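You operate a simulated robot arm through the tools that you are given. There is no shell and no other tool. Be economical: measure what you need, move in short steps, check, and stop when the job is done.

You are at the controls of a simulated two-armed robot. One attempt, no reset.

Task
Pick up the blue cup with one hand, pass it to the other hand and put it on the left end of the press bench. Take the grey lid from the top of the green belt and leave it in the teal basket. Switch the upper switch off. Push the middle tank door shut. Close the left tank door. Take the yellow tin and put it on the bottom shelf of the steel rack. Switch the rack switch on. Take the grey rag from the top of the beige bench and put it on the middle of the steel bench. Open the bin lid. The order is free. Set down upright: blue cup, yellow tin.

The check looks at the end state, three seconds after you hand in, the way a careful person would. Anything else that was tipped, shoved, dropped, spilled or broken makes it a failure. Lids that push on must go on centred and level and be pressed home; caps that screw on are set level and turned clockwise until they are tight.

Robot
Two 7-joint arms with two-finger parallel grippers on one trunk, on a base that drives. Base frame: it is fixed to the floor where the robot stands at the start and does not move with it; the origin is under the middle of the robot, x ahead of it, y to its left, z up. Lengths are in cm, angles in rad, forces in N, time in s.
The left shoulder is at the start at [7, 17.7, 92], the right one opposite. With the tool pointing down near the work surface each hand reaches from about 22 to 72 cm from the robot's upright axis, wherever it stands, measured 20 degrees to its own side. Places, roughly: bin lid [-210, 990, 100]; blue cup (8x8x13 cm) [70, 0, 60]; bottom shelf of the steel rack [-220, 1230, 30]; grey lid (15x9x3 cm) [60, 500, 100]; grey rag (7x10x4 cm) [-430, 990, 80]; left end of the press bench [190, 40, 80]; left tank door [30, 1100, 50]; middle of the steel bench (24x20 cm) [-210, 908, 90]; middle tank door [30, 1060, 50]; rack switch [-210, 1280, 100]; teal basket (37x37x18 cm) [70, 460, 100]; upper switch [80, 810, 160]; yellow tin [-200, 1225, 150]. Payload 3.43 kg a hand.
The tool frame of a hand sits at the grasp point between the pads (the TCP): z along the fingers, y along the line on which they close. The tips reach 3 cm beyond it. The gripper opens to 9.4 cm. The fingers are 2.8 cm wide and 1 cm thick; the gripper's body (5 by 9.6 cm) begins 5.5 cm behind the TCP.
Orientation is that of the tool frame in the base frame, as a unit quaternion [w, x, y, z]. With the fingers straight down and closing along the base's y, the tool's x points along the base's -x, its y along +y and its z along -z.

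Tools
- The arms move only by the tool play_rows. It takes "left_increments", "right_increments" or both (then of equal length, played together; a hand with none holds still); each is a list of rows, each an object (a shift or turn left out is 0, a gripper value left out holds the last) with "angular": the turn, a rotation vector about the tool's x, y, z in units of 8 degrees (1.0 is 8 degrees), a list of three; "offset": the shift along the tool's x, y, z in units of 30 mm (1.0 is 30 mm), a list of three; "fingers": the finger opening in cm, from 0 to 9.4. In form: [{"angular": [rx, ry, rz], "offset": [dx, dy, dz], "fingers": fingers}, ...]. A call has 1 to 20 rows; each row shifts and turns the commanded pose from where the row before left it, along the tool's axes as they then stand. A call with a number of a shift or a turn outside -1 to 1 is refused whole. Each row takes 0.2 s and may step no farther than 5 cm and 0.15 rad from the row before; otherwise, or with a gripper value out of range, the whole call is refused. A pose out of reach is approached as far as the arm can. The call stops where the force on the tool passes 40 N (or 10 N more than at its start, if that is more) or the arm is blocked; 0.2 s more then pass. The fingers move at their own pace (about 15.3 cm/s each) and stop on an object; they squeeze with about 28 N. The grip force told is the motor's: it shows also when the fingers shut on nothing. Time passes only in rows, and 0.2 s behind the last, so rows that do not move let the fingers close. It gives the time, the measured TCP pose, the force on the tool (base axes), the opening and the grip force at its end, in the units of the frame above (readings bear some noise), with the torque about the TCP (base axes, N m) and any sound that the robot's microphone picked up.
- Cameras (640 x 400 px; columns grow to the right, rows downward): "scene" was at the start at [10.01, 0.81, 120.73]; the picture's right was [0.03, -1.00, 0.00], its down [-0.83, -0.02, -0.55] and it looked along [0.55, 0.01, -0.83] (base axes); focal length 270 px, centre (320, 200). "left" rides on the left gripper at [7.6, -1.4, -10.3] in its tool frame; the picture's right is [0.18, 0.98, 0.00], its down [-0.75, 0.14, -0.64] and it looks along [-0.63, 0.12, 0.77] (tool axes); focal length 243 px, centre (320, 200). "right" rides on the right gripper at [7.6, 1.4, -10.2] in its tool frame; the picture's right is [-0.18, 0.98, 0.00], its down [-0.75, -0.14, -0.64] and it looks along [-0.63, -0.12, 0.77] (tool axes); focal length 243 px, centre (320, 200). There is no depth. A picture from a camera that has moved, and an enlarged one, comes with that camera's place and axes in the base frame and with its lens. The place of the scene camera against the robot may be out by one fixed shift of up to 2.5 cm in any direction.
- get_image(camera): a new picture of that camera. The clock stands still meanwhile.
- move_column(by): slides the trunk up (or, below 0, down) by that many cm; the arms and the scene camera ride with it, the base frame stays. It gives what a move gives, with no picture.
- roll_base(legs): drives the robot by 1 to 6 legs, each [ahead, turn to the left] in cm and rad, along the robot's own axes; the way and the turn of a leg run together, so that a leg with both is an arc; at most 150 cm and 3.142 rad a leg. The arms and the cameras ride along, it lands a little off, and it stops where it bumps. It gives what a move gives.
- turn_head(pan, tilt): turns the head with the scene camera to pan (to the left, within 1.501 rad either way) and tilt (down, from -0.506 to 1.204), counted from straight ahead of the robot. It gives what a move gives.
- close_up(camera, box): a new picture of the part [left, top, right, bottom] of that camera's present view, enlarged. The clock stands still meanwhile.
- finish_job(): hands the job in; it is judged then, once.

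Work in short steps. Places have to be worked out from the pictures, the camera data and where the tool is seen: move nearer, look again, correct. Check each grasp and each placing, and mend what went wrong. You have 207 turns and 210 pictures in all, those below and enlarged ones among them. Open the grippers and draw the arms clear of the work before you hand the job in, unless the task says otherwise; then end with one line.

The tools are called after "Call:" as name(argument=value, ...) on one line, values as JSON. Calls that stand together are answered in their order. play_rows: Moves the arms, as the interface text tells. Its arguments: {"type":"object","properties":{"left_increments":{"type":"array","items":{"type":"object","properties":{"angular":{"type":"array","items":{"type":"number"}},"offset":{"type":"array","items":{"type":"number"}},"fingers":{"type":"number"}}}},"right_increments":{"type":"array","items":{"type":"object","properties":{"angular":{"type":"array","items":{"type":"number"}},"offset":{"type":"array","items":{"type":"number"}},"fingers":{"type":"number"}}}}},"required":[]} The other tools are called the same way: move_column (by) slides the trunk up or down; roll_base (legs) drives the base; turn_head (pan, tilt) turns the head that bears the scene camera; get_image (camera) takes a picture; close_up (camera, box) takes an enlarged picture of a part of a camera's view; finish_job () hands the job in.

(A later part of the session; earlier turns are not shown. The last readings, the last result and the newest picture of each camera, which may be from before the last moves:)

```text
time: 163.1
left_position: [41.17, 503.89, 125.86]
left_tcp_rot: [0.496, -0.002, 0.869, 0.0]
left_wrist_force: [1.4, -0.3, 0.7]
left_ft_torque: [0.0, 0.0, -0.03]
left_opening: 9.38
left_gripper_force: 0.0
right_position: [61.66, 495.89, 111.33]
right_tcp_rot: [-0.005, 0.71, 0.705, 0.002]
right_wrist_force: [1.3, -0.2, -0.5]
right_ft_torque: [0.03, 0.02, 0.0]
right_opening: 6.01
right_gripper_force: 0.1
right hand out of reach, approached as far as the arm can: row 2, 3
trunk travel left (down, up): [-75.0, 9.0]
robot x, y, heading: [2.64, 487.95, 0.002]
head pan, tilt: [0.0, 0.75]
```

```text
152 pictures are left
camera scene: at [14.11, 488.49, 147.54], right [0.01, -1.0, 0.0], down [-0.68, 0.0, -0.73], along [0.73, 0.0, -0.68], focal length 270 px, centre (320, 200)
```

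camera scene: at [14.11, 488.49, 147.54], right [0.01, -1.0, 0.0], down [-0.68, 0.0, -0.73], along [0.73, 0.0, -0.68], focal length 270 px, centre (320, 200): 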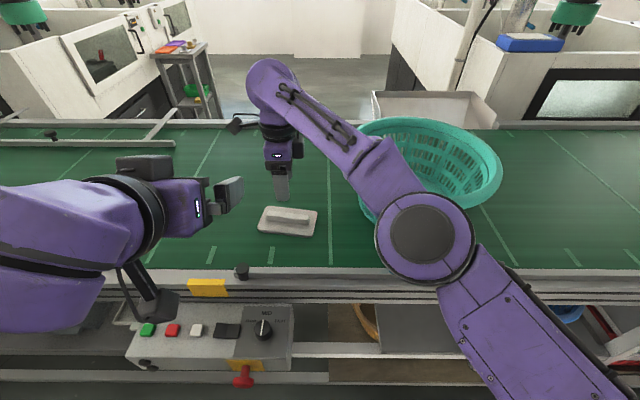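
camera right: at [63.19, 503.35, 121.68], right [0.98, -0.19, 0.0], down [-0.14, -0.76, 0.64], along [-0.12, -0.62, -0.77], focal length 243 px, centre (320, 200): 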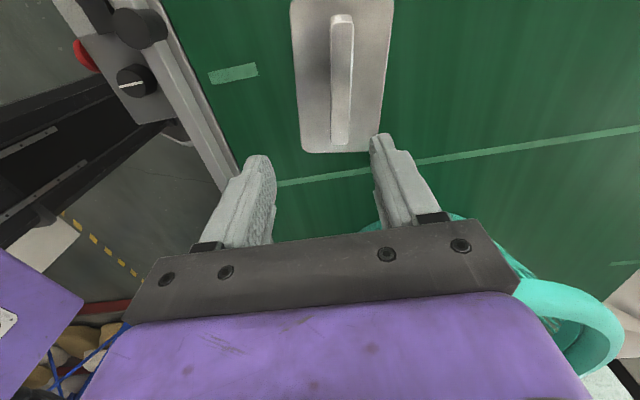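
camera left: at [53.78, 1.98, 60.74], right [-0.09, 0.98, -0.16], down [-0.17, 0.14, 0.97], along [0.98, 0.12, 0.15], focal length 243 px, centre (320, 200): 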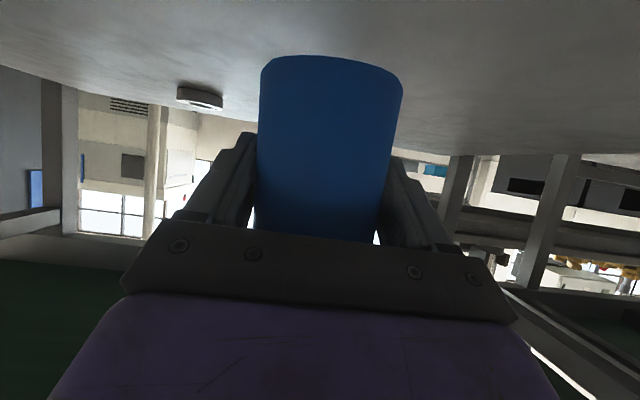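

Handle centre reads (63.9,497.3). I lower the trunk 7 cm, then nudge the hand over it.

Call:
move_column(by=-7)

Call:
play_rows(right_increments=[{"offset": [0.25, 0.35, 0]}, {"offset": [0.22, 0.35, 0]}])

Call:
get_image(camera="right")

Call:
close_up(camera="scene", box=[220, 130, 340, 250])

```text
time: 164.1
left_position: [40.93, 503.94, 118.83]
left_tcp_rot: [0.497, -0.002, 0.868, 0.0]
left_wrist_force: [0.1, 0.0, 0.5]
left_ft_torque: [-0.01, 0.01, -0.02]
left_opening: 9.43
left_gripper_force: 0.1
right_position: [61.37, 495.95, 104.46]
right_tcp_rot: [-0.005, 0.709, 0.706, 0.002]
right_wrist_force: [0.7, 0.1, -0.7]
right_ft_torque: [0.03, 0.03, 0.0]
right_opening: 6.01
right_gripper_force: 0.0
trunk travel left (down, up): [-68.0, 16.0]
robot x, y, heading: [2.63, 487.4, -0.001]
head pan, tilt: [0.0, 0.75]
```

```text
time: 164.7
left_position: [40.9, 504.02, 118.89]
left_tcp_rot: [0.497, -0.002, 0.868, 0.0]
left_wrist_force: [-0.4, 0.1, -0.2]
left_ft_torque: [-0.01, -0.02, 0.0]
left_opening: 9.39
left_gripper_force: 0.1
right_position: [61.55, 495.87, 104.58]
right_tcp_rot: [-0.004, 0.709, 0.705, 0.003]
right_wrist_force: [-0.5, -0.4, 0.4]
right_ft_torque: [-0.01, 0.0, -0.04]
right_opening: 6.0
right_gripper_force: 0.0
right hand out of reach, approached as far as the arm can: row 1, 2
trunk travel left (down, up): [-68.0, 16.0]
robot x, y, heading: [2.58, 488.26, 0.004]
head pan, tilt: [0.0, 0.75]
```

```text
151 pictures are left
camera right: at [62.98, 503.42, 114.82], right [0.98, -0.19, 0.0], down [-0.14, -0.76, 0.64], along [-0.12, -0.62, -0.77], focal length 243 px, centre (320, 200)
```

right: 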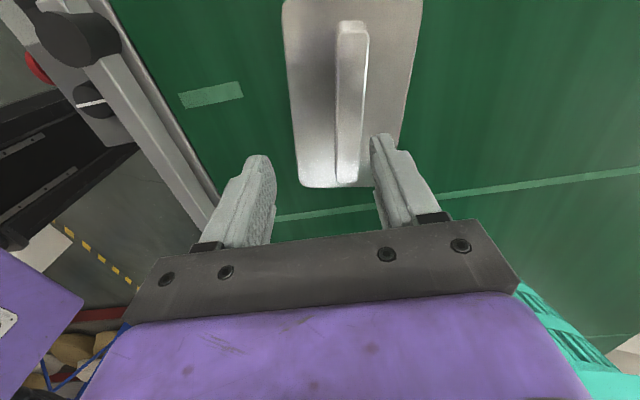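

```text
3.33 times, centred on (280, 190) of scene
camera zoom: at [13.86, 488.57, 140.56], right [0.01, -1.0, 0.0], down [-0.68, 0.0, -0.73], along [0.73, 0.0, -0.68], focal length 901 px, centre (453, 233)
```

zoom: 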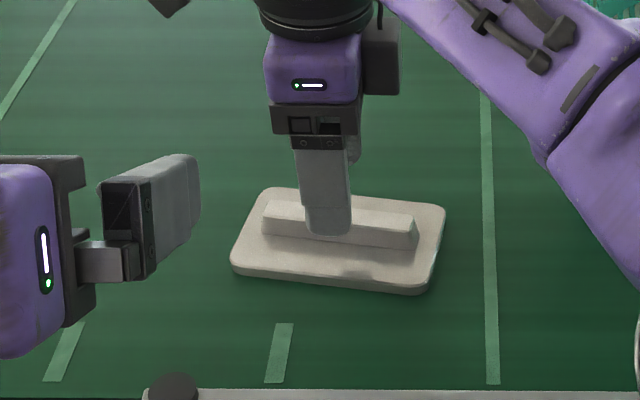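

The handle is ~1.7 cm farther ahead; arm is at its reach, so I roll ahead 2 cm, then lower the hand.

Call:
roll_base(legs=[[2, 0]])

Call:
play_rows(right_increments=[{"offset": [0, 0, 0.6]}, {"offset": [0, 0, 0.4]}])

Call:
get_image(camera="right")

```text
time: 165.5
left_position: [42.66, 503.96, 118.94]
left_tcp_rot: [0.499, -0.003, 0.866, 0.001]
left_wrist_force: [-0.6, 0.0, 1.0]
left_ft_torque: [0.03, -0.02, 0.04]
left_opening: 9.42
left_gripper_force: 0.0
right_position: [63.12, 495.96, 104.68]
right_tcp_rot: [-0.003, 0.709, 0.705, 0.004]
right_wrist_force: [0.0, -0.1, 0.1]
right_ft_torque: [0.0, -0.08, -0.01]
right_opening: 6.01
right_gripper_force: 0.1
trunk travel left (down, up): [-68.0, 16.0]
robot x, y, heading: [4.64, 487.81, 0.002]
head pan, tilt: [0.0, 0.75]
```

```text
time: 166.1
left_position: [42.9, 504.11, 118.94]
left_tcp_rot: [0.497, -0.002, 0.868, 0.0]
left_wrist_force: [-0.1, 0.5, 0.3]
left_ft_torque: [-0.03, 0.03, -0.01]
left_opening: 9.4
left_gripper_force: 0.0
right_position: [63.42, 496.01, 101.59]
right_tcp_rot: [-0.002, 0.709, 0.705, 0.002]
right_wrist_force: [-0.1, 0.2, -0.3]
right_ft_torque: [0.04, -0.02, 0.02]
right_opening: 6.0
right_gripper_force: 0.0
trunk travel left (down, up): [-68.0, 16.0]
robot x, y, heading: [4.29, 487.86, 0.002]
head pan, tilt: [0.0, 0.75]
```

```text
149 pictures are left
camera right: at [64.92, 503.5, 111.83], right [0.98, -0.19, 0.0], down [-0.14, -0.76, 0.64], along [-0.12, -0.62, -0.77], focal length 243 px, centre (320, 200)
```

right: 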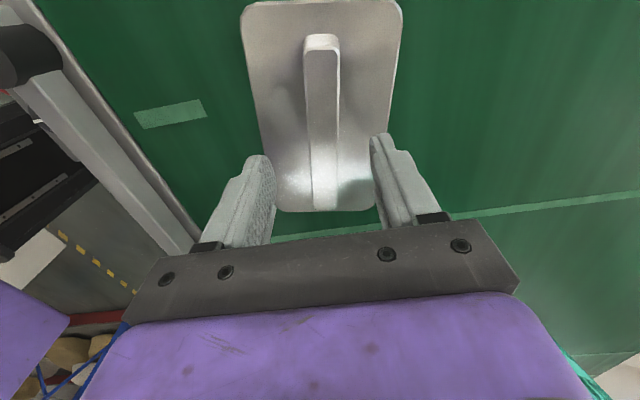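

Centred in x; I shift ~3 cm toward the handle's middle (+y), then lower until the tips near the plate.

Call:
play_rows(right_increments=[{"offset": [0.5, 0, 0]}, {"offset": [0.5, 0, 0]}, {"offset": [0, 0, 0.4]}])

Call:
get_image(camera="right")

Call:
close_up(camera="scene", box=[220, 130, 340, 250])

```text
time: 166.9
left_position: [42.85, 503.95, 118.94]
left_tcp_rot: [0.497, -0.003, 0.868, 0.0]
left_wrist_force: [-0.2, -0.3, 0.4]
left_ft_torque: [-0.03, 0.0, -0.01]
left_opening: 9.43
left_gripper_force: 0.2
right_position: [63.34, 496.73, 100.32]
right_tcp_rot: [-0.003, 0.708, 0.706, 0.003]
right_wrist_force: [0.7, -0.7, 0.4]
right_ft_torque: [0.0, 0.0, -0.05]
right_opening: 5.97
right_gripper_force: 0.0
right hand out of reach, approached as far as the arm can: row 1, 2
trunk travel left (down, up): [-68.0, 16.0]
robot x, y, heading: [4.61, 487.92, 0.003]
head pan, tilt: [0.0, 0.75]
```

```text
148 pictures are left
camera right: at [64.97, 504.25, 110.66], right [0.98, -0.19, 0.0], down [-0.14, -0.76, 0.64], along [-0.12, -0.62, -0.77], focal length 243 px, centre (320, 200)
```

right: 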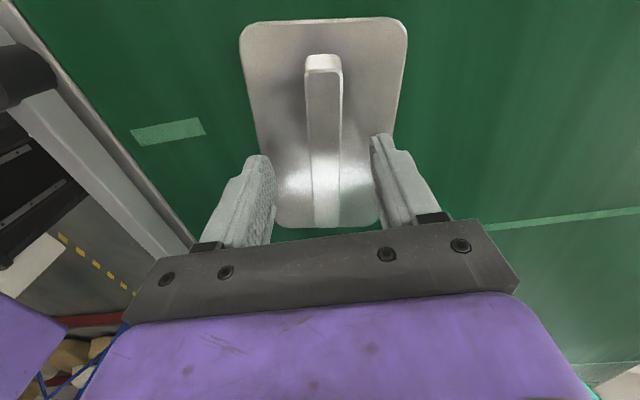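

```text
3.33 times, centred on (280, 190) of scene
camera zoom: at [15.87, 488.6, 140.56], right [0.01, -1.0, 0.0], down [-0.68, 0.0, -0.73], along [0.73, 0.0, -0.68], focal length 901 px, centre (453, 233)
```

zoom: 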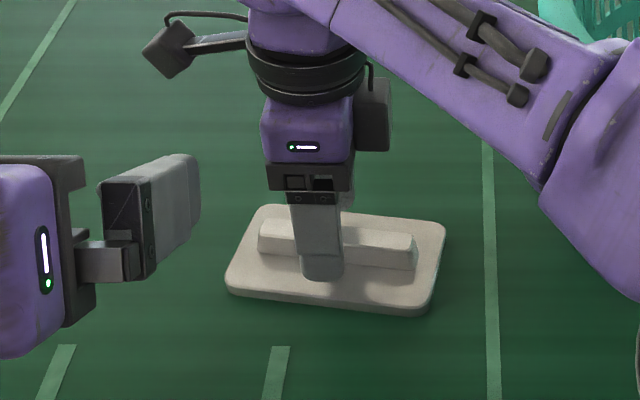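

Fingers straddle the handle near its middle. Close and lift.

Call:
play_rows(right_increments=[{"fingers": 0}, {"fingers": 0}, {"fingers": 0}, {"offset": [0, 0, -0.7]}, {"offset": [0, 0, -0.7]}])

Call:
get_image(camera="right")

```text
time: 168.1
left_position: [43.06, 503.98, 118.89]
left_tcp_rot: [0.497, -0.003, 0.868, 0.0]
left_wrist_force: [0.4, 0.7, -0.6]
left_ft_torque: [0.03, 0.0, -0.03]
left_opening: 9.4
left_gripper_force: 0.0
right_position: [63.24, 496.69, 103.5]
right_tcp_rot: [-0.003, 0.709, 0.705, 0.003]
right_wrist_force: [0.8, 0.3, -5.0]
right_ft_torque: [-0.02, 0.0, 0.02]
right_opening: 1.9
right_gripper_force: 27.8
right hand out of reach, approached as far as the arm can: row 5
trunk travel left (down, up): [-68.0, 16.0]
robot x, y, heading: [4.91, 487.88, 0.004]
head pan, tilt: [0.0, 0.75]
```

```text
146 pictures are left
camera right: at [64.89, 504.17, 113.67], right [0.98, -0.19, 0.0], down [-0.14, -0.76, 0.64], along [-0.12, -0.62, -0.77], focal length 243 px, centre (320, 200)
```

right: 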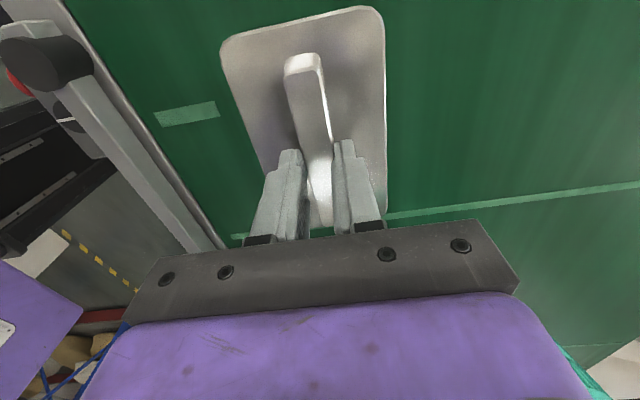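

Lid is held (1.9 cm). I raise the trunk fully and lift, then move right over the basket centre (~(70,461.5)).

Call:
move_column(by=16)

Call:
play_rows(right_increments=[{"offset": [-0.5, 0, -0.6]}, {"offset": [-0.5, 0, -0.6]}, {"offset": [-0.5, 0, -0.6]}, {"offset": [-0.5, 0, -0.6]}])

Call:
get_image(camera="scene")

```text
time: 169.9
left_position: [42.98, 503.89, 134.76]
left_tcp_rot: [0.496, -0.003, 0.868, 0.0]
left_wrist_force: [-0.6, 0.1, 0.0]
left_ft_torque: [0.01, 0.0, -0.02]
left_opening: 9.4
left_gripper_force: 0.0
right_position: [63.25, 496.8, 119.37]
right_tcp_rot: [-0.004, 0.709, 0.705, 0.002]
right_wrist_force: [0.4, -0.3, -5.0]
right_ft_torque: [0.0, -0.01, 0.03]
right_opening: 1.9
right_gripper_force: 27.9
trunk travel left (down, up): [-84.0, 0.0]
robot x, y, heading: [4.4, 488.06, 0.001]
head pan, tilt: [0.0, 0.75]
```

```text
time: 170.9
left_position: [42.99, 503.76, 134.85]
left_tcp_rot: [0.497, -0.002, 0.868, 0.0]
left_wrist_force: [0.0, -0.3, -0.3]
left_ft_torque: [0.01, 0.0, -0.04]
left_opening: 9.42
left_gripper_force: 0.0
right_position: [63.17, 490.51, 126.67]
right_tcp_rot: [-0.005, 0.709, 0.705, 0.003]
right_wrist_force: [0.5, -0.2, -4.4]
right_ft_torque: [0.0, 0.03, 0.01]
right_opening: 1.91
right_gripper_force: 27.9
trunk travel left (down, up): [-84.0, 0.0]
robot x, y, heading: [4.55, 488.07, 0.005]
head pan, tilt: [0.0, 0.75]
```

```text
145 pictures are left
camera scene: at [15.85, 488.47, 156.56], right [0.01, -1.0, 0.0], down [-0.68, 0.0, -0.73], along [0.73, 0.0, -0.68], focal length 270 px, centre (320, 200)
```

scene: 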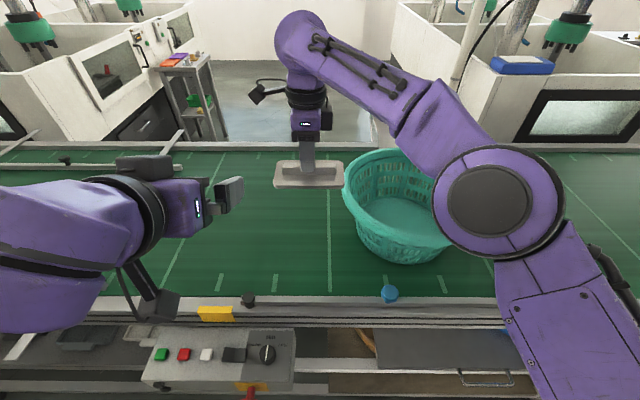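

Clear above the rim. I move right over the basket.

Call:
play_rows(right_increments=[{"offset": [-1, 0.2, 0]}, {"offset": [-1, 0.2, 0]}, {"offset": [-1, 0.2, 0]}, {"offset": [-1, 0.2, 0]}, {"offset": [-1, 0.2, 0]}, {"offset": [-1, 0.2, 0]}, {"offset": [-1, 0.2, 0]}, {"offset": [-1, 0.2, 0]}, {"offset": [-1, 0.2, 0]}])

Call:
get_image(camera="scene")

Call:
get_image(camera="right")

```text
time: 172.9
left_position: [43.08, 503.82, 134.84]
left_tcp_rot: [0.497, -0.001, 0.868, 0.0]
left_wrist_force: [0.7, -0.9, 0.7]
left_ft_torque: [0.01, 0.02, 0.01]
left_opening: 9.4
left_gripper_force: 0.1
right_position: [68.62, 463.32, 126.12]
right_tcp_rot: [-0.004, 0.709, 0.705, 0.003]
right_wrist_force: [0.8, -0.1, -4.4]
right_ft_torque: [0.04, -0.02, 0.03]
right_opening: 1.92
right_gripper_force: 27.9
trunk travel left (down, up): [-84.0, 0.0]
robot x, y, heading: [4.75, 487.8, 0.007]
head pan, tilt: [0.0, 0.75]
```

```text
144 pictures are left
camera scene: at [15.99, 488.35, 156.55], right [0.01, -1.0, 0.0], down [-0.68, 0.0, -0.73], along [0.73, 0.01, -0.68], focal length 270 px, centre (320, 200)
```

scene: 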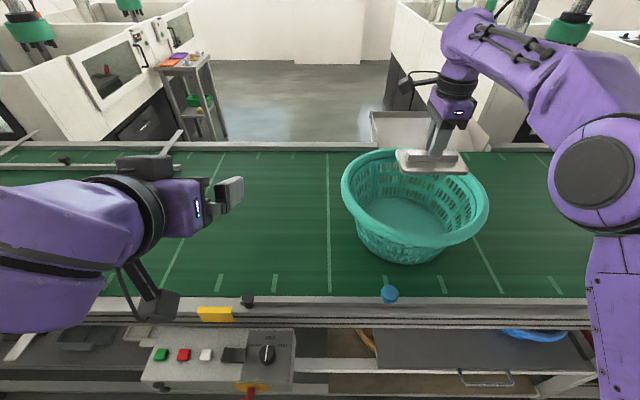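

```text
143 pictures are left
camera right: at [70.22, 470.84, 136.47], right [0.98, -0.19, 0.0], down [-0.14, -0.76, 0.63], along [-0.12, -0.62, -0.77], focal length 243 px, centre (320, 200)
```

right: 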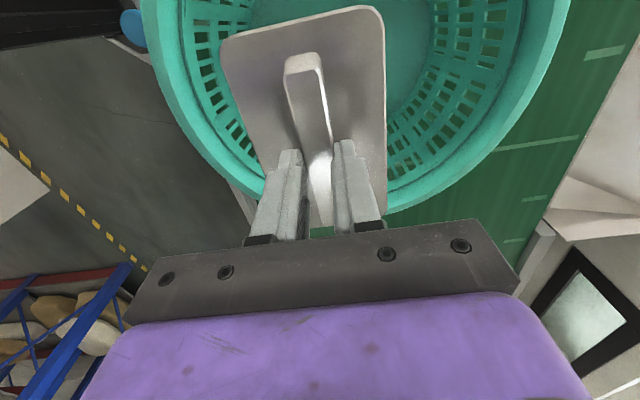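

I shift 2 cm in x and lower the lid into the basket, watching force.

Call:
play_rows(right_increments=[{"offset": [0, 0.7, 0.5]}, {"offset": [0, 0, 1]}, {"offset": [0, 0, 1]}, {"offset": [0, 0, 1]}, {"offset": [0, 0, 1]}, {"offset": [0, 0, 1]}])

Call:
get_image(camera="scene")

Call:
get_image(camera="right")

```text
time: 174.3
left_position: [43.03, 504.02, 134.78]
left_tcp_rot: [0.497, -0.002, 0.868, -0.001]
left_wrist_force: [0.2, -0.9, 0.1]
left_ft_torque: [-0.03, 0.0, 0.02]
left_opening: 9.41
left_gripper_force: 0.1
right_position: [70.69, 463.64, 109.86]
right_tcp_rot: [-0.004, 0.708, 0.706, 0.002]
right_wrist_force: [-0.3, -0.1, -4.8]
right_ft_torque: [0.02, -0.01, -0.04]
right_opening: 1.92
right_gripper_force: 27.7
trunk travel left (down, up): [-84.0, 0.0]
robot x, y, heading: [4.65, 487.76, 0.002]
head pan, tilt: [0.0, 0.75]
```

```text
142 pictures are left
camera scene: at [15.97, 488.53, 156.55], right [0.01, -1.0, 0.0], down [-0.68, 0.0, -0.73], along [0.73, 0.0, -0.68], focal length 270 px, centre (320, 200)
```

scene: 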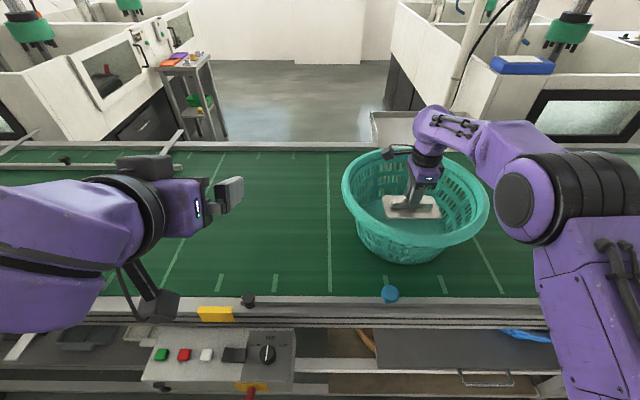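

```text
141 pictures are left
camera right: at [72.18, 471.24, 120.01], right [0.98, -0.19, 0.0], down [-0.14, -0.76, 0.64], along [-0.12, -0.62, -0.77], focal length 243 px, centre (320, 200)
```

right: 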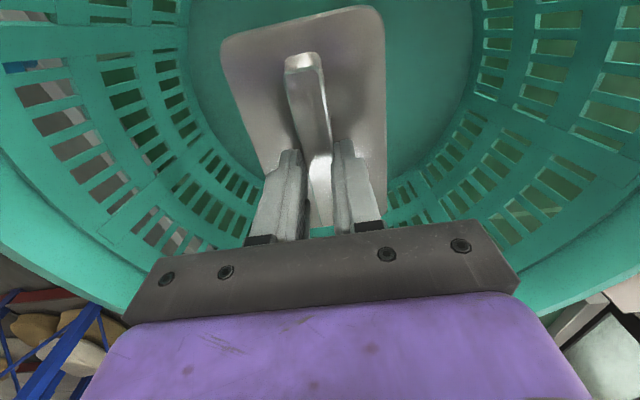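

Shift slightly to +y and lower in steps until touch.

Call:
play_rows(right_increments=[{"offset": [0.6, 0.2, 0.4]}, {"offset": [0, 0, 0.6]}, {"offset": [0, 0, 0.4]}, {"offset": [0, 0, 0.3]}, {"offset": [0, 0, 0.2]}, {"offset": [0, 0, 0.15]}])

Call:
get_image(camera="right")

```text
time: 175.8
left_position: [42.97, 503.99, 134.9]
left_tcp_rot: [0.498, -0.002, 0.867, 0.0]
left_wrist_force: [0.3, -0.3, -0.8]
left_ft_torque: [0.01, -0.01, 0.0]
left_opening: 9.39
left_gripper_force: 0.2
right_position: [71.36, 465.54, 103.59]
right_tcp_rot: [-0.004, 0.71, 0.705, 0.002]
right_wrist_force: [-0.2, -0.2, -5.2]
right_ft_torque: [0.0, 0.02, -0.02]
right_opening: 1.9
right_gripper_force: 27.9
trunk travel left (down, up): [-84.0, 0.0]
robot x, y, heading: [4.82, 488.04, 0.004]
head pan, tilt: [0.0, 0.75]
```

```text
140 pictures are left
camera right: at [72.84, 473.05, 113.98], right [0.98, -0.19, 0.0], down [-0.14, -0.76, 0.64], along [-0.12, -0.62, -0.77], focal length 243 px, centre (320, 200)
```

right: 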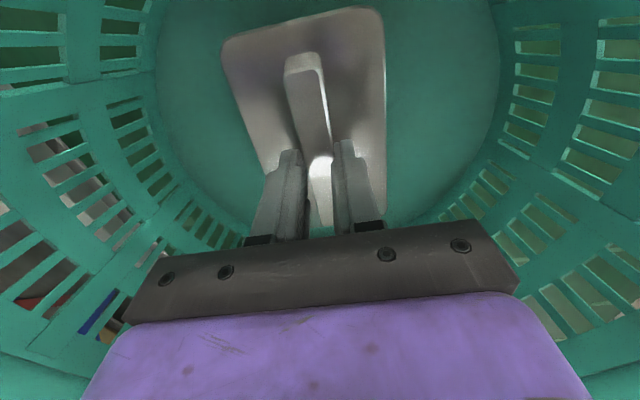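

Call:
play_rows(right_increments=[{"offset": [0, 0, 0.25]}, {"offset": [0, 0, 0.2]}, {"offset": [0, 0, 0.2]}, {"offset": [0, 0, 0.15]}, {"offset": [0, 0, 0.15]}])

```text
time: 176.9
left_position: [42.77, 504.03, 134.93]
left_tcp_rot: [0.498, -0.003, 0.867, 0.0]
left_wrist_force: [1.1, 0.6, 0.4]
left_ft_torque: [0.03, 0.01, -0.01]
left_opening: 9.43
left_gripper_force: 0.0
right_position: [71.17, 465.68, 101.2]
right_tcp_rot: [-0.002, 0.709, 0.705, 0.005]
right_wrist_force: [2.2, -2.2, 12.1]
right_ft_torque: [0.66, -0.02, -0.07]
right_opening: 1.93
right_gripper_force: 27.8
trunk travel left (down, up): [-84.0, 0.0]
robot x, y, heading: [4.54, 487.62, 0.001]
head pan, tilt: [0.0, 0.75]
```

Contact with the basket floor. Release and rise straight up.

Call:
play_rows(right_increments=[{"offset": [0, 0, -0.05], "fingers": 4}, {"fingers": 4}, {"offset": [0, 0, -0.5]}, {"offset": [0, 0, -1]}, {"offset": [0, 0, -1]}, {"offset": [0, 0, -1]}, {"offset": [0, 0, -1]}, {"offset": [0, 0, -1]}, {"offset": [0, 0, -1]}, {"offset": [0, 0, -1]}])

Call:
get_image(camera="right")

Call:
get_image(camera="scene")

```text
time: 179.2
left_position: [43.0, 503.93, 134.81]
left_tcp_rot: [0.497, -0.003, 0.868, 0.0]
left_wrist_force: [-0.2, -0.6, 0.8]
left_ft_torque: [-0.02, 0.01, 0.01]
left_opening: 9.42
left_gripper_force: 0.1
right_position: [71.05, 465.56, 123.42]
right_tcp_rot: [-0.003, 0.709, 0.705, 0.003]
right_wrist_force: [0.1, -0.2, -1.1]
right_ft_torque: [0.0, 0.0, -0.02]
right_opening: 4.02
right_gripper_force: 0.0
trunk travel left (down, up): [-84.0, 0.0]
robot x, y, heading: [4.4, 487.58, 0.007]
head pan, tilt: [0.0, 0.75]
```

```text
139 pictures are left
camera right: at [72.7, 472.94, 133.78], right [0.98, -0.19, 0.0], down [-0.14, -0.76, 0.64], along [-0.12, -0.62, -0.77], focal length 243 px, centre (320, 200)
```

right: 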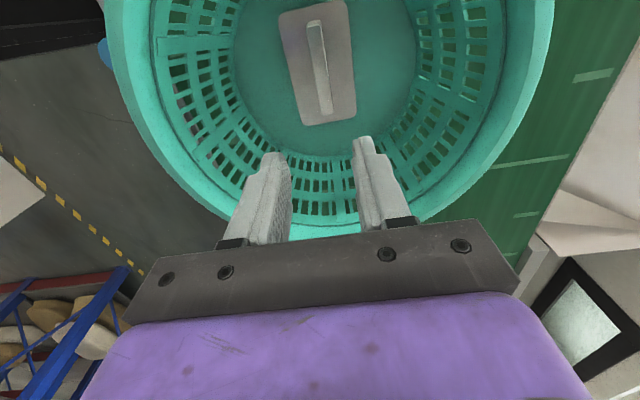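

```text
138 pictures are left
camera scene: at [15.8, 488.58, 156.56], right [0.01, -1.0, 0.0], down [-0.68, 0.0, -0.73], along [0.73, 0.0, -0.68], focal length 270 px, centre (320, 200)
```

scene: 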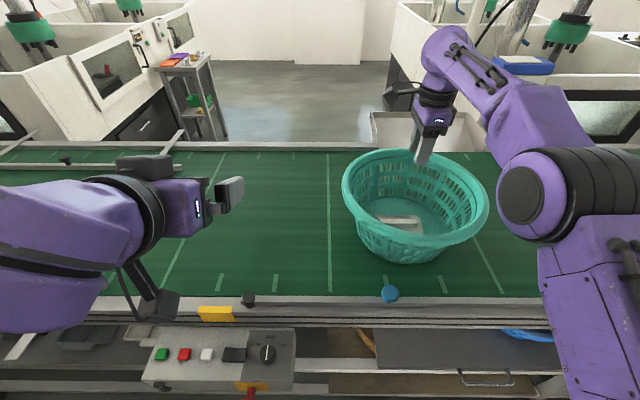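

Lid rests in the basket. I retract the right arm and undo its yaw, then back off.

Call:
play_rows(right_increments=[{"offset": [0, -1, 0]}, {"offset": [0, -1, 0]}, {"offset": [0, -1, 0]}, {"offset": [0, -1, 0]}, {"offset": [0, -1, 0]}, {"offset": [0, -1, 0]}, {"offset": [0, -1, 0]}, {"offset": [0, -1, 0]}])

Call:
roll_base(legs=[[-50, 0]])

Call:
play_rows(right_increments=[{"angular": [0, 0, -1]}, {"angular": [0, 0, -1]}, {"angular": [0, 0, -1]}, {"angular": [0, 0, -1]}, {"angular": [0, 0, -1]}, {"angular": [0, 0, -1]}, {"angular": [0, 0, -1]}, {"angular": [0, 0, -1]}, {"angular": [0, 0, -1]}, {"angular": [0, 0, -1]}, {"angular": [0, 0, -1]}, {"angular": [0, 0, -0.25]}])

Call:
turn_head(pan=1.1, tilt=0.15)

Call:
get_image(camera="scene")

```text
time: 180.9
left_position: [42.97, 504.05, 134.78]
left_tcp_rot: [0.498, -0.002, 0.867, -0.001]
left_wrist_force: [0.6, -0.5, -1.2]
left_ft_torque: [0.0, 0.01, -0.01]
left_opening: 9.4
left_gripper_force: 0.1
right_position: [49.76, 464.88, 122.98]
right_tcp_rot: [-0.01, 0.708, 0.706, 0.013]
right_wrist_force: [0.6, -0.2, 0.5]
right_ft_torque: [0.0, 0.01, -0.01]
right_opening: 3.98
right_gripper_force: 0.0
right hand out of reach, approached as far as the arm can: row 8
trunk travel left (down, up): [-84.0, 0.0]
robot x, y, heading: [4.59, 487.99, 0.004]
head pan, tilt: [0.0, 0.75]
```

```text
time: 183.9
left_position: [-6.75, 503.74, 134.84]
left_tcp_rot: [0.495, -0.002, 0.869, 0.0]
left_wrist_force: [-0.8, -0.1, -0.1]
left_ft_torque: [-0.01, 0.02, 0.0]
left_opening: 9.37
left_gripper_force: 0.0
right_position: [0.12, 464.29, 122.65]
right_tcp_rot: [-0.013, 0.709, 0.705, 0.009]
right_wrist_force: [0.5, -0.2, -0.8]
right_ft_torque: [0.01, 0.0, -0.02]
right_opening: 4.0
right_gripper_force: 0.0
trunk travel left (down, up): [-84.0, 0.0]
robot x, y, heading: [-45.91, 487.58, 0.004]
head pan, tilt: [0.0, 0.75]
```

```text
time: 186.5
left_position: [-6.73, 503.76, 134.86]
left_tcp_rot: [0.497, -0.002, 0.868, -0.001]
left_wrist_force: [0.3, 0.4, 0.0]
left_ft_torque: [-0.02, 0.01, 0.0]
left_opening: 9.41
left_gripper_force: 0.0
right_position: [0.11, 464.38, 122.79]
right_tcp_rot: [-0.001, 0.004, 1.0, 0.019]
right_wrist_force: [-1.0, -0.5, 0.2]
right_ft_torque: [0.03, 0.01, -0.02]
right_opening: 4.01
right_gripper_force: 0.0
trunk travel left (down, up): [-84.0, 0.0]
robot x, y, heading: [-44.78, 487.37, 0.008]
head pan, tilt: [0.0, 0.75]
```

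```text
time: 187.8
left_position: [-6.81, 503.79, 134.84]
left_tcp_rot: [0.497, -0.003, 0.868, 0.0]
left_wrist_force: [0.0, -0.1, 0.0]
left_ft_torque: [0.0, -0.05, -0.02]
left_opening: 9.42
left_gripper_force: 0.1
right_position: [-0.01, 464.33, 122.84]
right_tcp_rot: [-0.001, 0.004, 1.0, 0.019]
right_wrist_force: [-0.3, -0.4, -0.7]
right_ft_torque: [0.04, -0.01, -0.01]
right_opening: 4.02
right_gripper_force: 0.0
trunk travel left (down, up): [-84.0, 0.0]
robot x, y, heading: [-45.38, 487.18, 0.009]
head pan, tilt: [1.1, 0.15]
```

```text
137 pictures are left
camera scene: at [-38.03, 496.52, 161.99], right [0.89, -0.45, 0.0], down [-0.07, -0.13, -0.99], along [0.44, 0.88, -0.15], focal length 270 px, centre (320, 200)
```

scene: 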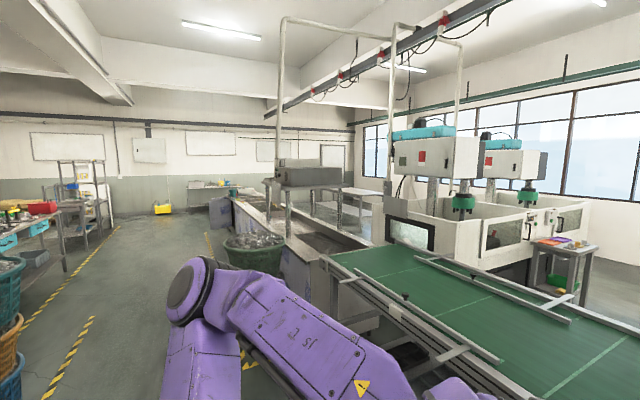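

Call:
close_up(camera="scene", box=[180, 120, 400, 290])

```text
2.35 times, centred on (290, 205) of scene
camera zoom: at [-38.03, 496.52, 161.99], right [0.89, -0.45, 0.0], down [-0.07, -0.13, -0.99], along [0.44, 0.88, -0.15], focal length 636 px, centre (391, 188)
```

zoom: 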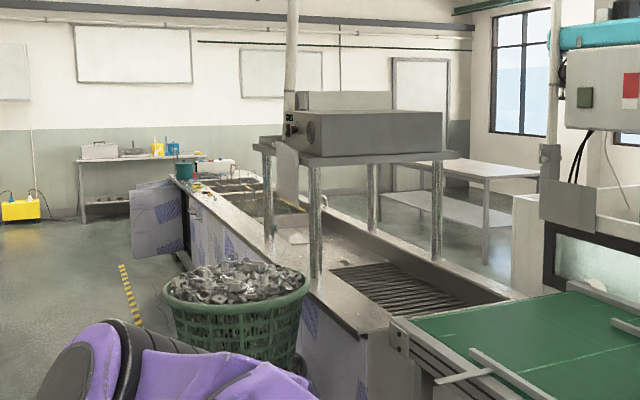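

Switch panel sits on the grey box past the belt's end, with a big parts basket before it. I drive up the corridor to y≈740.

Call:
roll_base(legs=[[0, 1.562], [150, 0], [100, 0]])

Call:
turn_head(pan=-0.8, tilt=0.3)

Call:
get_image(camera="scene")

Call:
turn_head(pan=0.1, tilt=0.3)

Call:
get_image(camera="scene")

```text
time: 203.8
left_position: [-65.21, 775.56, 134.96]
left_tcp_rot: [-0.351, 0.616, -0.611, -0.351]
left_wrist_force: [-0.1, 0.0, 0.1]
left_ft_torque: [0.0, 0.03, -0.01]
left_opening: 9.39
left_gripper_force: 0.1
right_position: [-25.77, 782.69, 122.8]
right_tcp_rot: [-0.014, -0.705, 0.709, 0.011]
right_wrist_force: [0.2, 0.0, 0.0]
right_ft_torque: [-0.01, 0.04, -0.02]
right_opening: 4.0
right_gripper_force: 0.0
trunk travel left (down, up): [-84.0, 0.0]
robot x, y, heading: [-48.96, 737.4, 1.582]
head pan, tilt: [1.1, 0.15]
```

```text
time: 205.7
left_position: [-65.27, 775.58, 134.81]
left_tcp_rot: [-0.351, 0.616, -0.611, -0.352]
left_wrist_force: [0.0, -0.4, -1.0]
left_ft_torque: [-0.04, 0.02, 0.04]
left_opening: 9.39
left_gripper_force: 0.1
right_position: [-25.82, 782.65, 122.8]
right_tcp_rot: [-0.014, -0.705, 0.709, 0.012]
right_wrist_force: [-0.3, -1.0, -0.1]
right_ft_torque: [0.01, 0.02, -0.01]
right_opening: 3.98
right_gripper_force: 0.0
trunk travel left (down, up): [-84.0, 0.0]
robot x, y, heading: [-49.04, 737.7, 1.584]
head pan, tilt: [-0.799, 0.3]
```

```text
135 pictures are left
camera scene: at [-44.39, 749.59, 160.6], right [0.7, -0.71, 0.0], down [-0.21, -0.21, -0.96], along [0.68, 0.67, -0.3], focal length 270 px, centre (320, 200)
```

scene: 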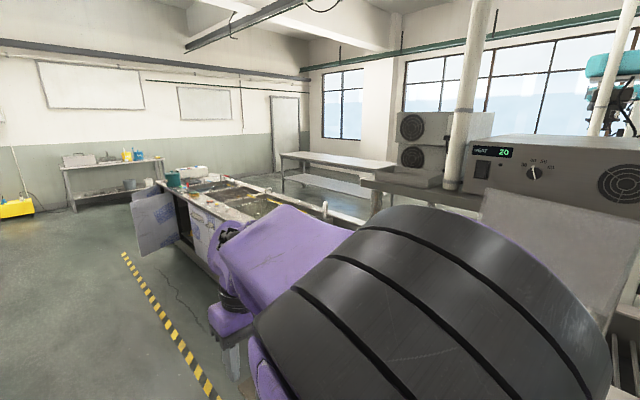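

```text
time: 206.9
left_position: [-65.17, 775.7, 134.89]
left_tcp_rot: [-0.351, 0.617, -0.611, -0.352]
left_wrist_force: [0.7, -0.4, -0.6]
left_ft_torque: [0.01, 0.0, 0.03]
left_opening: 9.41
left_gripper_force: 0.0
right_position: [-25.87, 782.71, 122.72]
right_tcp_rot: [-0.015, -0.705, 0.709, 0.012]
right_wrist_force: [0.0, -0.1, -0.2]
right_ft_torque: [0.02, -0.03, -0.03]
right_opening: 4.01
right_gripper_force: 0.0
trunk travel left (down, up): [-84.0, 0.0]
robot x, y, heading: [-49.14, 737.45, 1.579]
head pan, tilt: [0.099, 0.3]
```

```text
134 pictures are left
camera scene: at [-52.01, 752.3, 160.6], right [0.99, 0.11, 0.0], down [0.03, -0.29, -0.96], along [-0.1, 0.95, -0.3], focal length 270 px, centre (320, 200)
```

scene: 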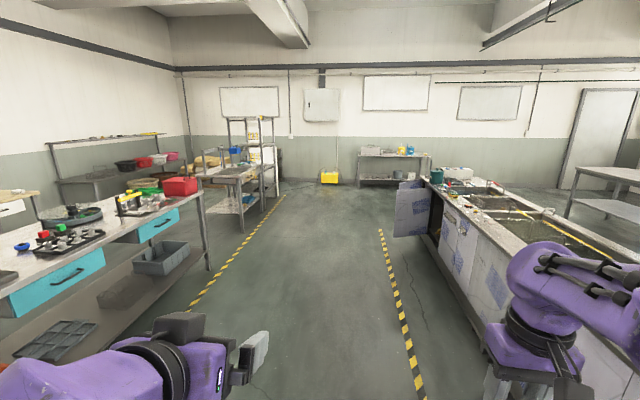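

Call:
turn_head(pan=-1.1, tilt=0.2)

Call:
get_image(camera="scene")

Call:
close_up(camera="scene", box=[280, 120, 440, 220])

```text
time: 208.3
left_position: [-65.16, 775.74, 134.91]
left_tcp_rot: [-0.351, 0.617, -0.61, -0.353]
left_wrist_force: [0.1, 0.0, -0.2]
left_ft_torque: [0.05, 0.0, -0.02]
left_opening: 9.4
left_gripper_force: 0.1
right_position: [-25.86, 782.72, 122.7]
right_tcp_rot: [-0.014, -0.706, 0.708, 0.012]
right_wrist_force: [-0.1, 0.2, 0.5]
right_ft_torque: [0.0, -0.04, 0.03]
right_opening: 4.01
right_gripper_force: 0.0
trunk travel left (down, up): [-84.0, 0.0]
robot x, y, heading: [-49.16, 737.6, 1.581]
head pan, tilt: [-1.1, 0.201]
```

```text
133 pictures are left
camera scene: at [-42.75, 747.33, 161.53], right [0.46, -0.89, 0.0], down [-0.18, -0.09, -0.98], along [0.87, 0.45, -0.2], focal length 270 px, centre (320, 200)
```

scene: 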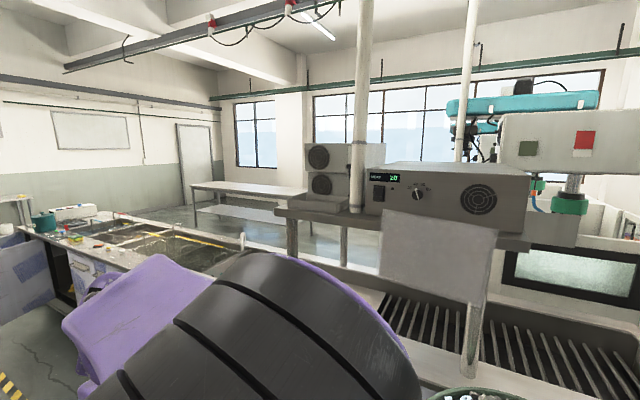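

```text
4.00 times, centred on (360, 170) of scene
camera zoom: at [-42.75, 747.33, 161.53], right [0.46, -0.89, 0.0], down [-0.18, -0.09, -0.98], along [0.87, 0.45, -0.2], focal length 1081 px, centre (160, 320)
```

zoom: 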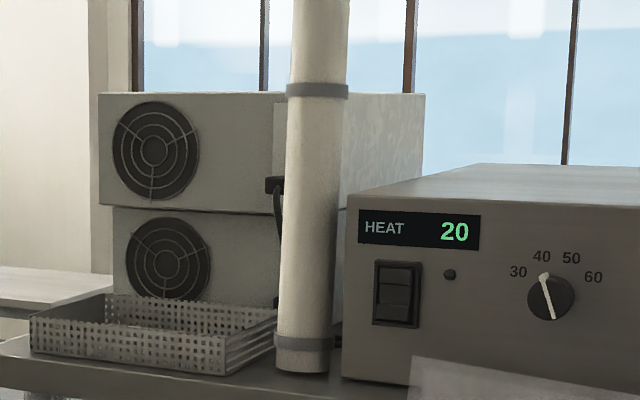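

The rocker switch is left of "HEAT 20" on the box face, around (57–80, 775–780, 143). I drive up and face +x for a better measure.

Call:
roll_base(legs=[[40, 0], [0, -1.58]])

Call:
turn_head(pan=0, tilt=0.3)

Call:
get_image(camera="scene")

```text
time: 214.6
left_position: [-10.98, 793.76, 134.87]
left_tcp_rot: [0.497, -0.002, 0.868, -0.001]
left_wrist_force: [1.2, 0.6, 0.3]
left_ft_torque: [-0.02, -0.01, -0.01]
left_opening: 9.4
left_gripper_force: 0.0
right_position: [-3.96, 754.38, 122.7]
right_tcp_rot: [-0.002, 0.004, 1.0, 0.018]
right_wrist_force: [0.7, 0.0, -0.1]
right_ft_torque: [0.0, 0.01, -0.01]
right_opening: 4.0
right_gripper_force: 0.0
trunk travel left (down, up): [-84.0, 0.0]
robot x, y, heading: [-49.17, 777.76, 0.002]
head pan, tilt: [-1.1, 0.201]
```

```text
time: 216.0
left_position: [-10.85, 793.77, 134.84]
left_tcp_rot: [0.497, -0.003, 0.868, 0.0]
left_wrist_force: [0.2, -0.6, 0.6]
left_ft_torque: [0.01, 0.02, -0.02]
left_opening: 9.39
left_gripper_force: 0.0
right_position: [-4.02, 754.43, 122.87]
right_tcp_rot: [-0.002, 0.004, 1.0, 0.019]
right_wrist_force: [-0.8, -0.5, 0.5]
right_ft_torque: [0.03, -0.03, 0.0]
right_opening: 4.0
right_gripper_force: 0.1
trunk travel left (down, up): [-84.0, 0.0]
robot x, y, heading: [-49.57, 777.66, 0.007]
head pan, tilt: [0.0, 0.3]
```

```text
131 pictures are left
camera scene: at [-36.92, 778.29, 160.6], right [0.01, -1.0, 0.0], down [-0.3, 0.0, -0.96], along [0.96, 0.01, -0.3], focal length 270 px, centre (320, 200)
```

scene: 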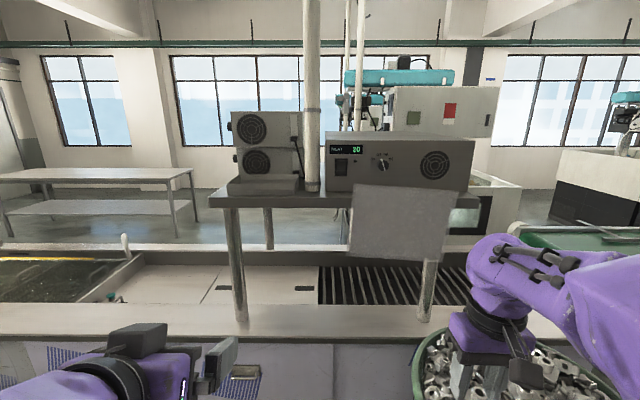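

Call:
close_up(camera="scene", box=[320, 140, 400, 190])

```text
8.00 times, centred on (360, 165) of scene
camera zoom: at [-36.92, 778.29, 160.6], right [0.01, -1.0, 0.0], down [-0.3, 0.0, -0.96], along [0.96, 0.01, -0.3], focal length 2163 px, centre (0, 480)
```

zoom: 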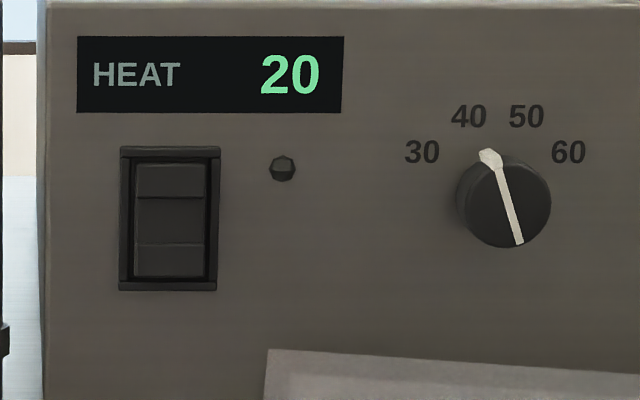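

Sheet guard hangs at x≈43 (y<768.5, z<141), so I stay above z 143. I retract the right hand a bit, close the left fingers, raise the left hand, and roll ahead.

Call:
play_rows(right_increments=[{"offset": [1, 0, 0]}, {"offset": [1, 0, 0]}, {"offset": [1, 0, 0]}, {"offset": [0, 0, 0]}, {"offset": [0, 0, 0]}, {"offset": [0, 0, 0]}], left_increments=[{"offset": [-0.72, -0.8, -0.42], "fingers": 0}, {"offset": [-0.72, -0.8, -0.42]}, {"offset": [-0.72, -0.8, -0.42]}, {"offset": [-0.72, -0.8, -0.42]}, {"offset": [-0.72, -0.8, -0.42]}, {"offset": [0, -0.8, 0]}])

Call:
roll_base(legs=[[30, 0]])

Call:
get_image(camera="left")

Call:
get_image(camera="scene")

```text
time: 217.4
left_position: [-10.87, 779.18, 147.53]
left_tcp_rot: [0.497, -0.003, 0.868, 0.001]
left_wrist_force: [0.4, 0.3, -0.2]
left_ft_torque: [0.03, 0.01, 0.02]
left_opening: 0.01
left_gripper_force: 28.5
right_position: [-5.81, 752.07, 120.79]
right_tcp_rot: [-0.003, 0.007, 1.0, 0.03]
right_wrist_force: [0.0, 0.1, -0.6]
right_ft_torque: [0.01, 0.02, 0.03]
right_opening: 4.0
right_gripper_force: 0.0
right hand out of reach, approached as far as the arm can: row 1, 2, 3
trunk travel left (down, up): [-84.0, 0.0]
robot x, y, heading: [-49.26, 777.35, 0.01]
head pan, tilt: [0.0, 0.3]
```

```text
time: 219.3
left_position: [15.73, 779.4, 147.15]
left_tcp_rot: [0.494, -0.002, 0.87, -0.001]
left_wrist_force: [1.0, -0.1, -0.8]
left_ft_torque: [-0.02, 0.01, 0.0]
left_opening: 0.0
left_gripper_force: 27.8
right_position: [20.6, 752.37, 120.58]
right_tcp_rot: [-0.007, 0.008, 0.999, 0.032]
right_wrist_force: [1.0, 0.9, 0.2]
right_ft_torque: [0.01, 0.07, 0.01]
right_opening: 3.98
right_gripper_force: 0.0
trunk travel left (down, up): [-84.0, 0.0]
robot x, y, heading: [-23.5, 777.64, 0.001]
head pan, tilt: [0.0, 0.3]
stopped in leg 1: the robot was blocked; the commanded pose is now the measured one
```

```text
129 pictures are left
camera left: at [3.16, 777.86, 145.99], right [-0.1, 0.98, -0.16], down [-0.17, 0.14, 0.98], along [0.98, 0.12, 0.15], focal length 243 px, centre (320, 200)
```

left: 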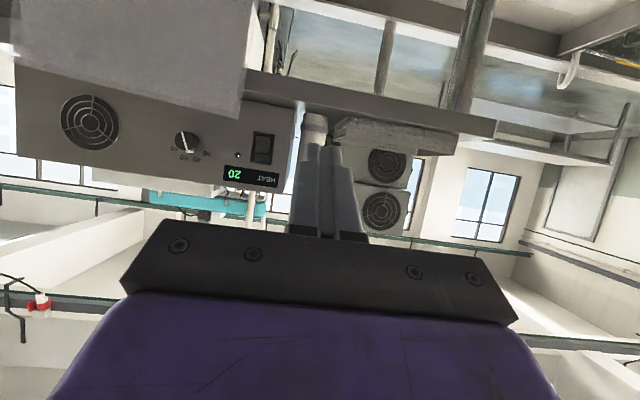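

```text
128 pictures are left
camera scene: at [-10.3, 778.4, 160.49], right [0.0, -1.0, 0.0], down [-0.3, 0.0, -0.95], along [0.95, 0.0, -0.3], focal length 270 px, centre (320, 200)
```

scene: 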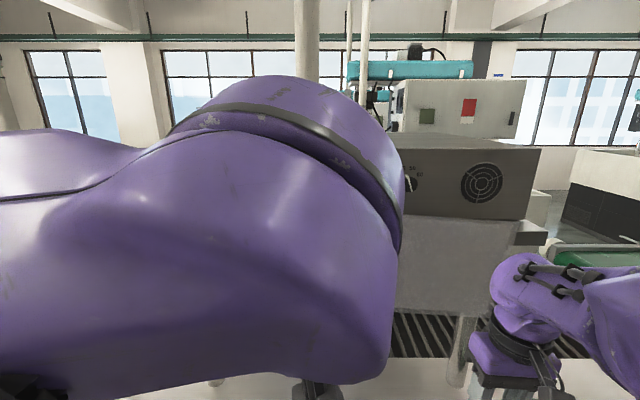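

The base was blocked at x=-23.5; I look down to see by what.

Call:
turn_head(pan=-0.5, tilt=1.1)

Call:
get_image(camera="scene")

Call:
close_up(camera="left", box=[190, 100, 310, 200])

```text
time: 220.5
left_position: [14.92, 779.48, 147.46]
left_tcp_rot: [0.496, -0.002, 0.869, 0.0]
left_wrist_force: [0.7, 0.0, 0.0]
left_ft_torque: [0.02, -0.04, -0.02]
left_opening: 0.01
left_gripper_force: 28.2
right_position: [19.88, 752.27, 120.77]
right_tcp_rot: [-0.003, 0.008, 0.999, 0.032]
right_wrist_force: [0.5, 0.2, 0.0]
right_ft_torque: [0.01, -0.01, 0.0]
right_opening: 4.01
right_gripper_force: 0.0
trunk travel left (down, up): [-84.0, 0.0]
robot x, y, heading: [-23.57, 777.32, 0.002]
head pan, tilt: [-0.499, 1.1]
```

```text
127 pictures are left
camera scene: at [-15.0, 775.37, 153.99], right [-0.47, -0.88, 0.0], down [-0.78, 0.42, -0.45], along [0.4, -0.22, -0.89], focal length 270 px, centre (320, 200)
```

scene: 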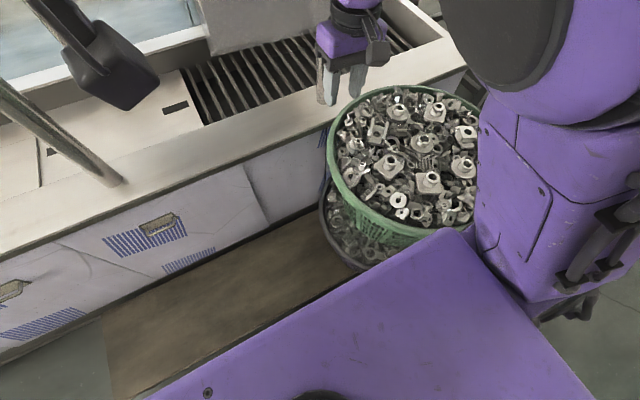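

```text
4.00 times, centred on (250, 150) of left
camera zoom: at [2.31, 777.85, 146.16], right [-0.1, 0.98, -0.16], down [-0.17, 0.14, 0.97], along [0.98, 0.12, 0.15], focal length 970 px, centre (600, 400)
```

zoom: 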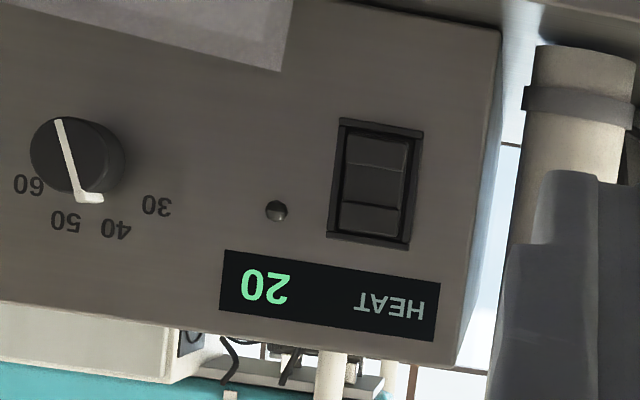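

A low brown platform stopped the base, so I'll work from here. Switch reads (52, 771.4, 144.8). I advance the left tips toward its lower half, stopping ~9 cm short.

Call:
play_rows(left_increments=[{"offset": [-0.333, -0.3, 0.876]}, {"offset": [-0.333, -0.3, 0.876]}, {"offset": [-0.333, -0.3, 0.876]}, {"offset": [-0.333, -0.3, 0.876]}, {"offset": [-0.333, -0.3, 0.876]}, {"offset": [-0.333, -0.3, 0.876]}, {"offset": [-0.333, -0.3, 0.876]}, {"offset": [-0.333, -0.3, 0.876]}])

Call:
get_image(camera="left")

Call:
turn_head(pan=-0.3, tilt=0.25)

Call:
get_image(camera="scene")

```text
time: 222.3
left_position: [37.43, 772.17, 143.61]
left_tcp_rot: [0.496, -0.002, 0.868, 0.0]
left_wrist_force: [-0.4, 0.4, -0.1]
left_ft_torque: [-0.01, -0.01, 0.02]
left_opening: 0.01
left_gripper_force: 28.1
right_position: [19.94, 752.14, 120.67]
right_tcp_rot: [-0.004, 0.009, 0.999, 0.032]
right_wrist_force: [0.4, -0.1, -0.4]
right_ft_torque: [0.03, -0.01, -0.02]
right_opening: 3.98
right_gripper_force: 0.1
trunk travel left (down, up): [-84.0, 0.0]
robot x, y, heading: [-23.61, 777.73, -0.0]
head pan, tilt: [-0.499, 1.1]
```

```text
125 pictures are left
camera left: at [24.74, 770.55, 142.37], right [-0.1, 0.98, -0.16], down [-0.17, 0.14, 0.97], along [0.98, 0.12, 0.15], focal length 243 px, centre (320, 200)
```

left: 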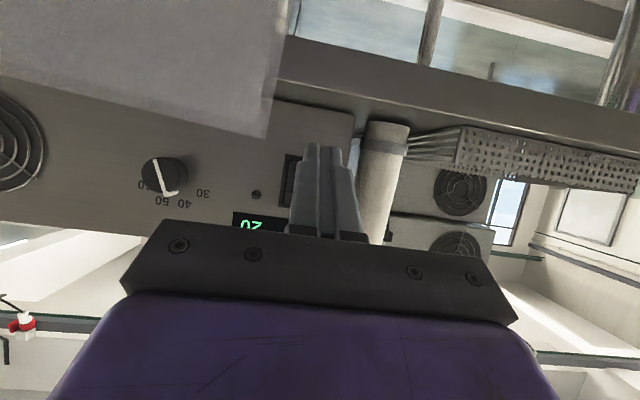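

```text
time: 223.4
left_position: [37.17, 772.25, 143.76]
left_tcp_rot: [0.497, -0.002, 0.868, 0.0]
left_wrist_force: [0.3, -0.5, -1.1]
left_ft_torque: [-0.02, 0.01, 0.0]
left_opening: 0.0
left_gripper_force: 28.1
right_position: [19.77, 752.36, 120.75]
right_tcp_rot: [-0.004, 0.008, 0.999, 0.032]
right_wrist_force: [-0.3, 0.3, 0.5]
right_ft_torque: [-0.03, -0.04, 0.01]
right_opening: 4.01
right_gripper_force: 0.0
trunk travel left (down, up): [-84.0, 0.0]
robot x, y, heading: [-23.56, 778.02, 0.008]
head pan, tilt: [-0.3, 0.25]
```

```text
124 pictures are left
camera scene: at [-11.65, 775.6, 161.06], right [-0.29, -0.96, 0.0], down [-0.24, 0.07, -0.97], along [0.93, -0.28, -0.25], focal length 270 px, centre (320, 200)
```

scene: 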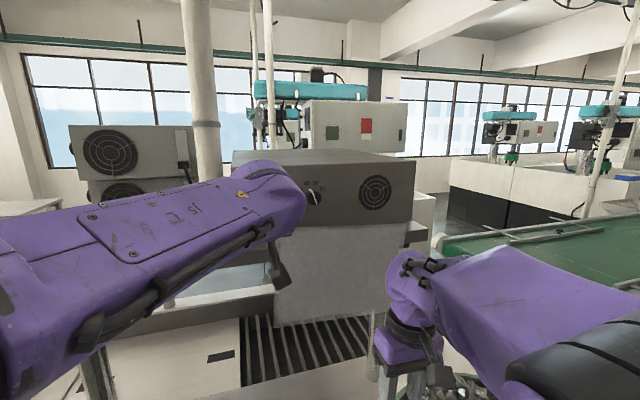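

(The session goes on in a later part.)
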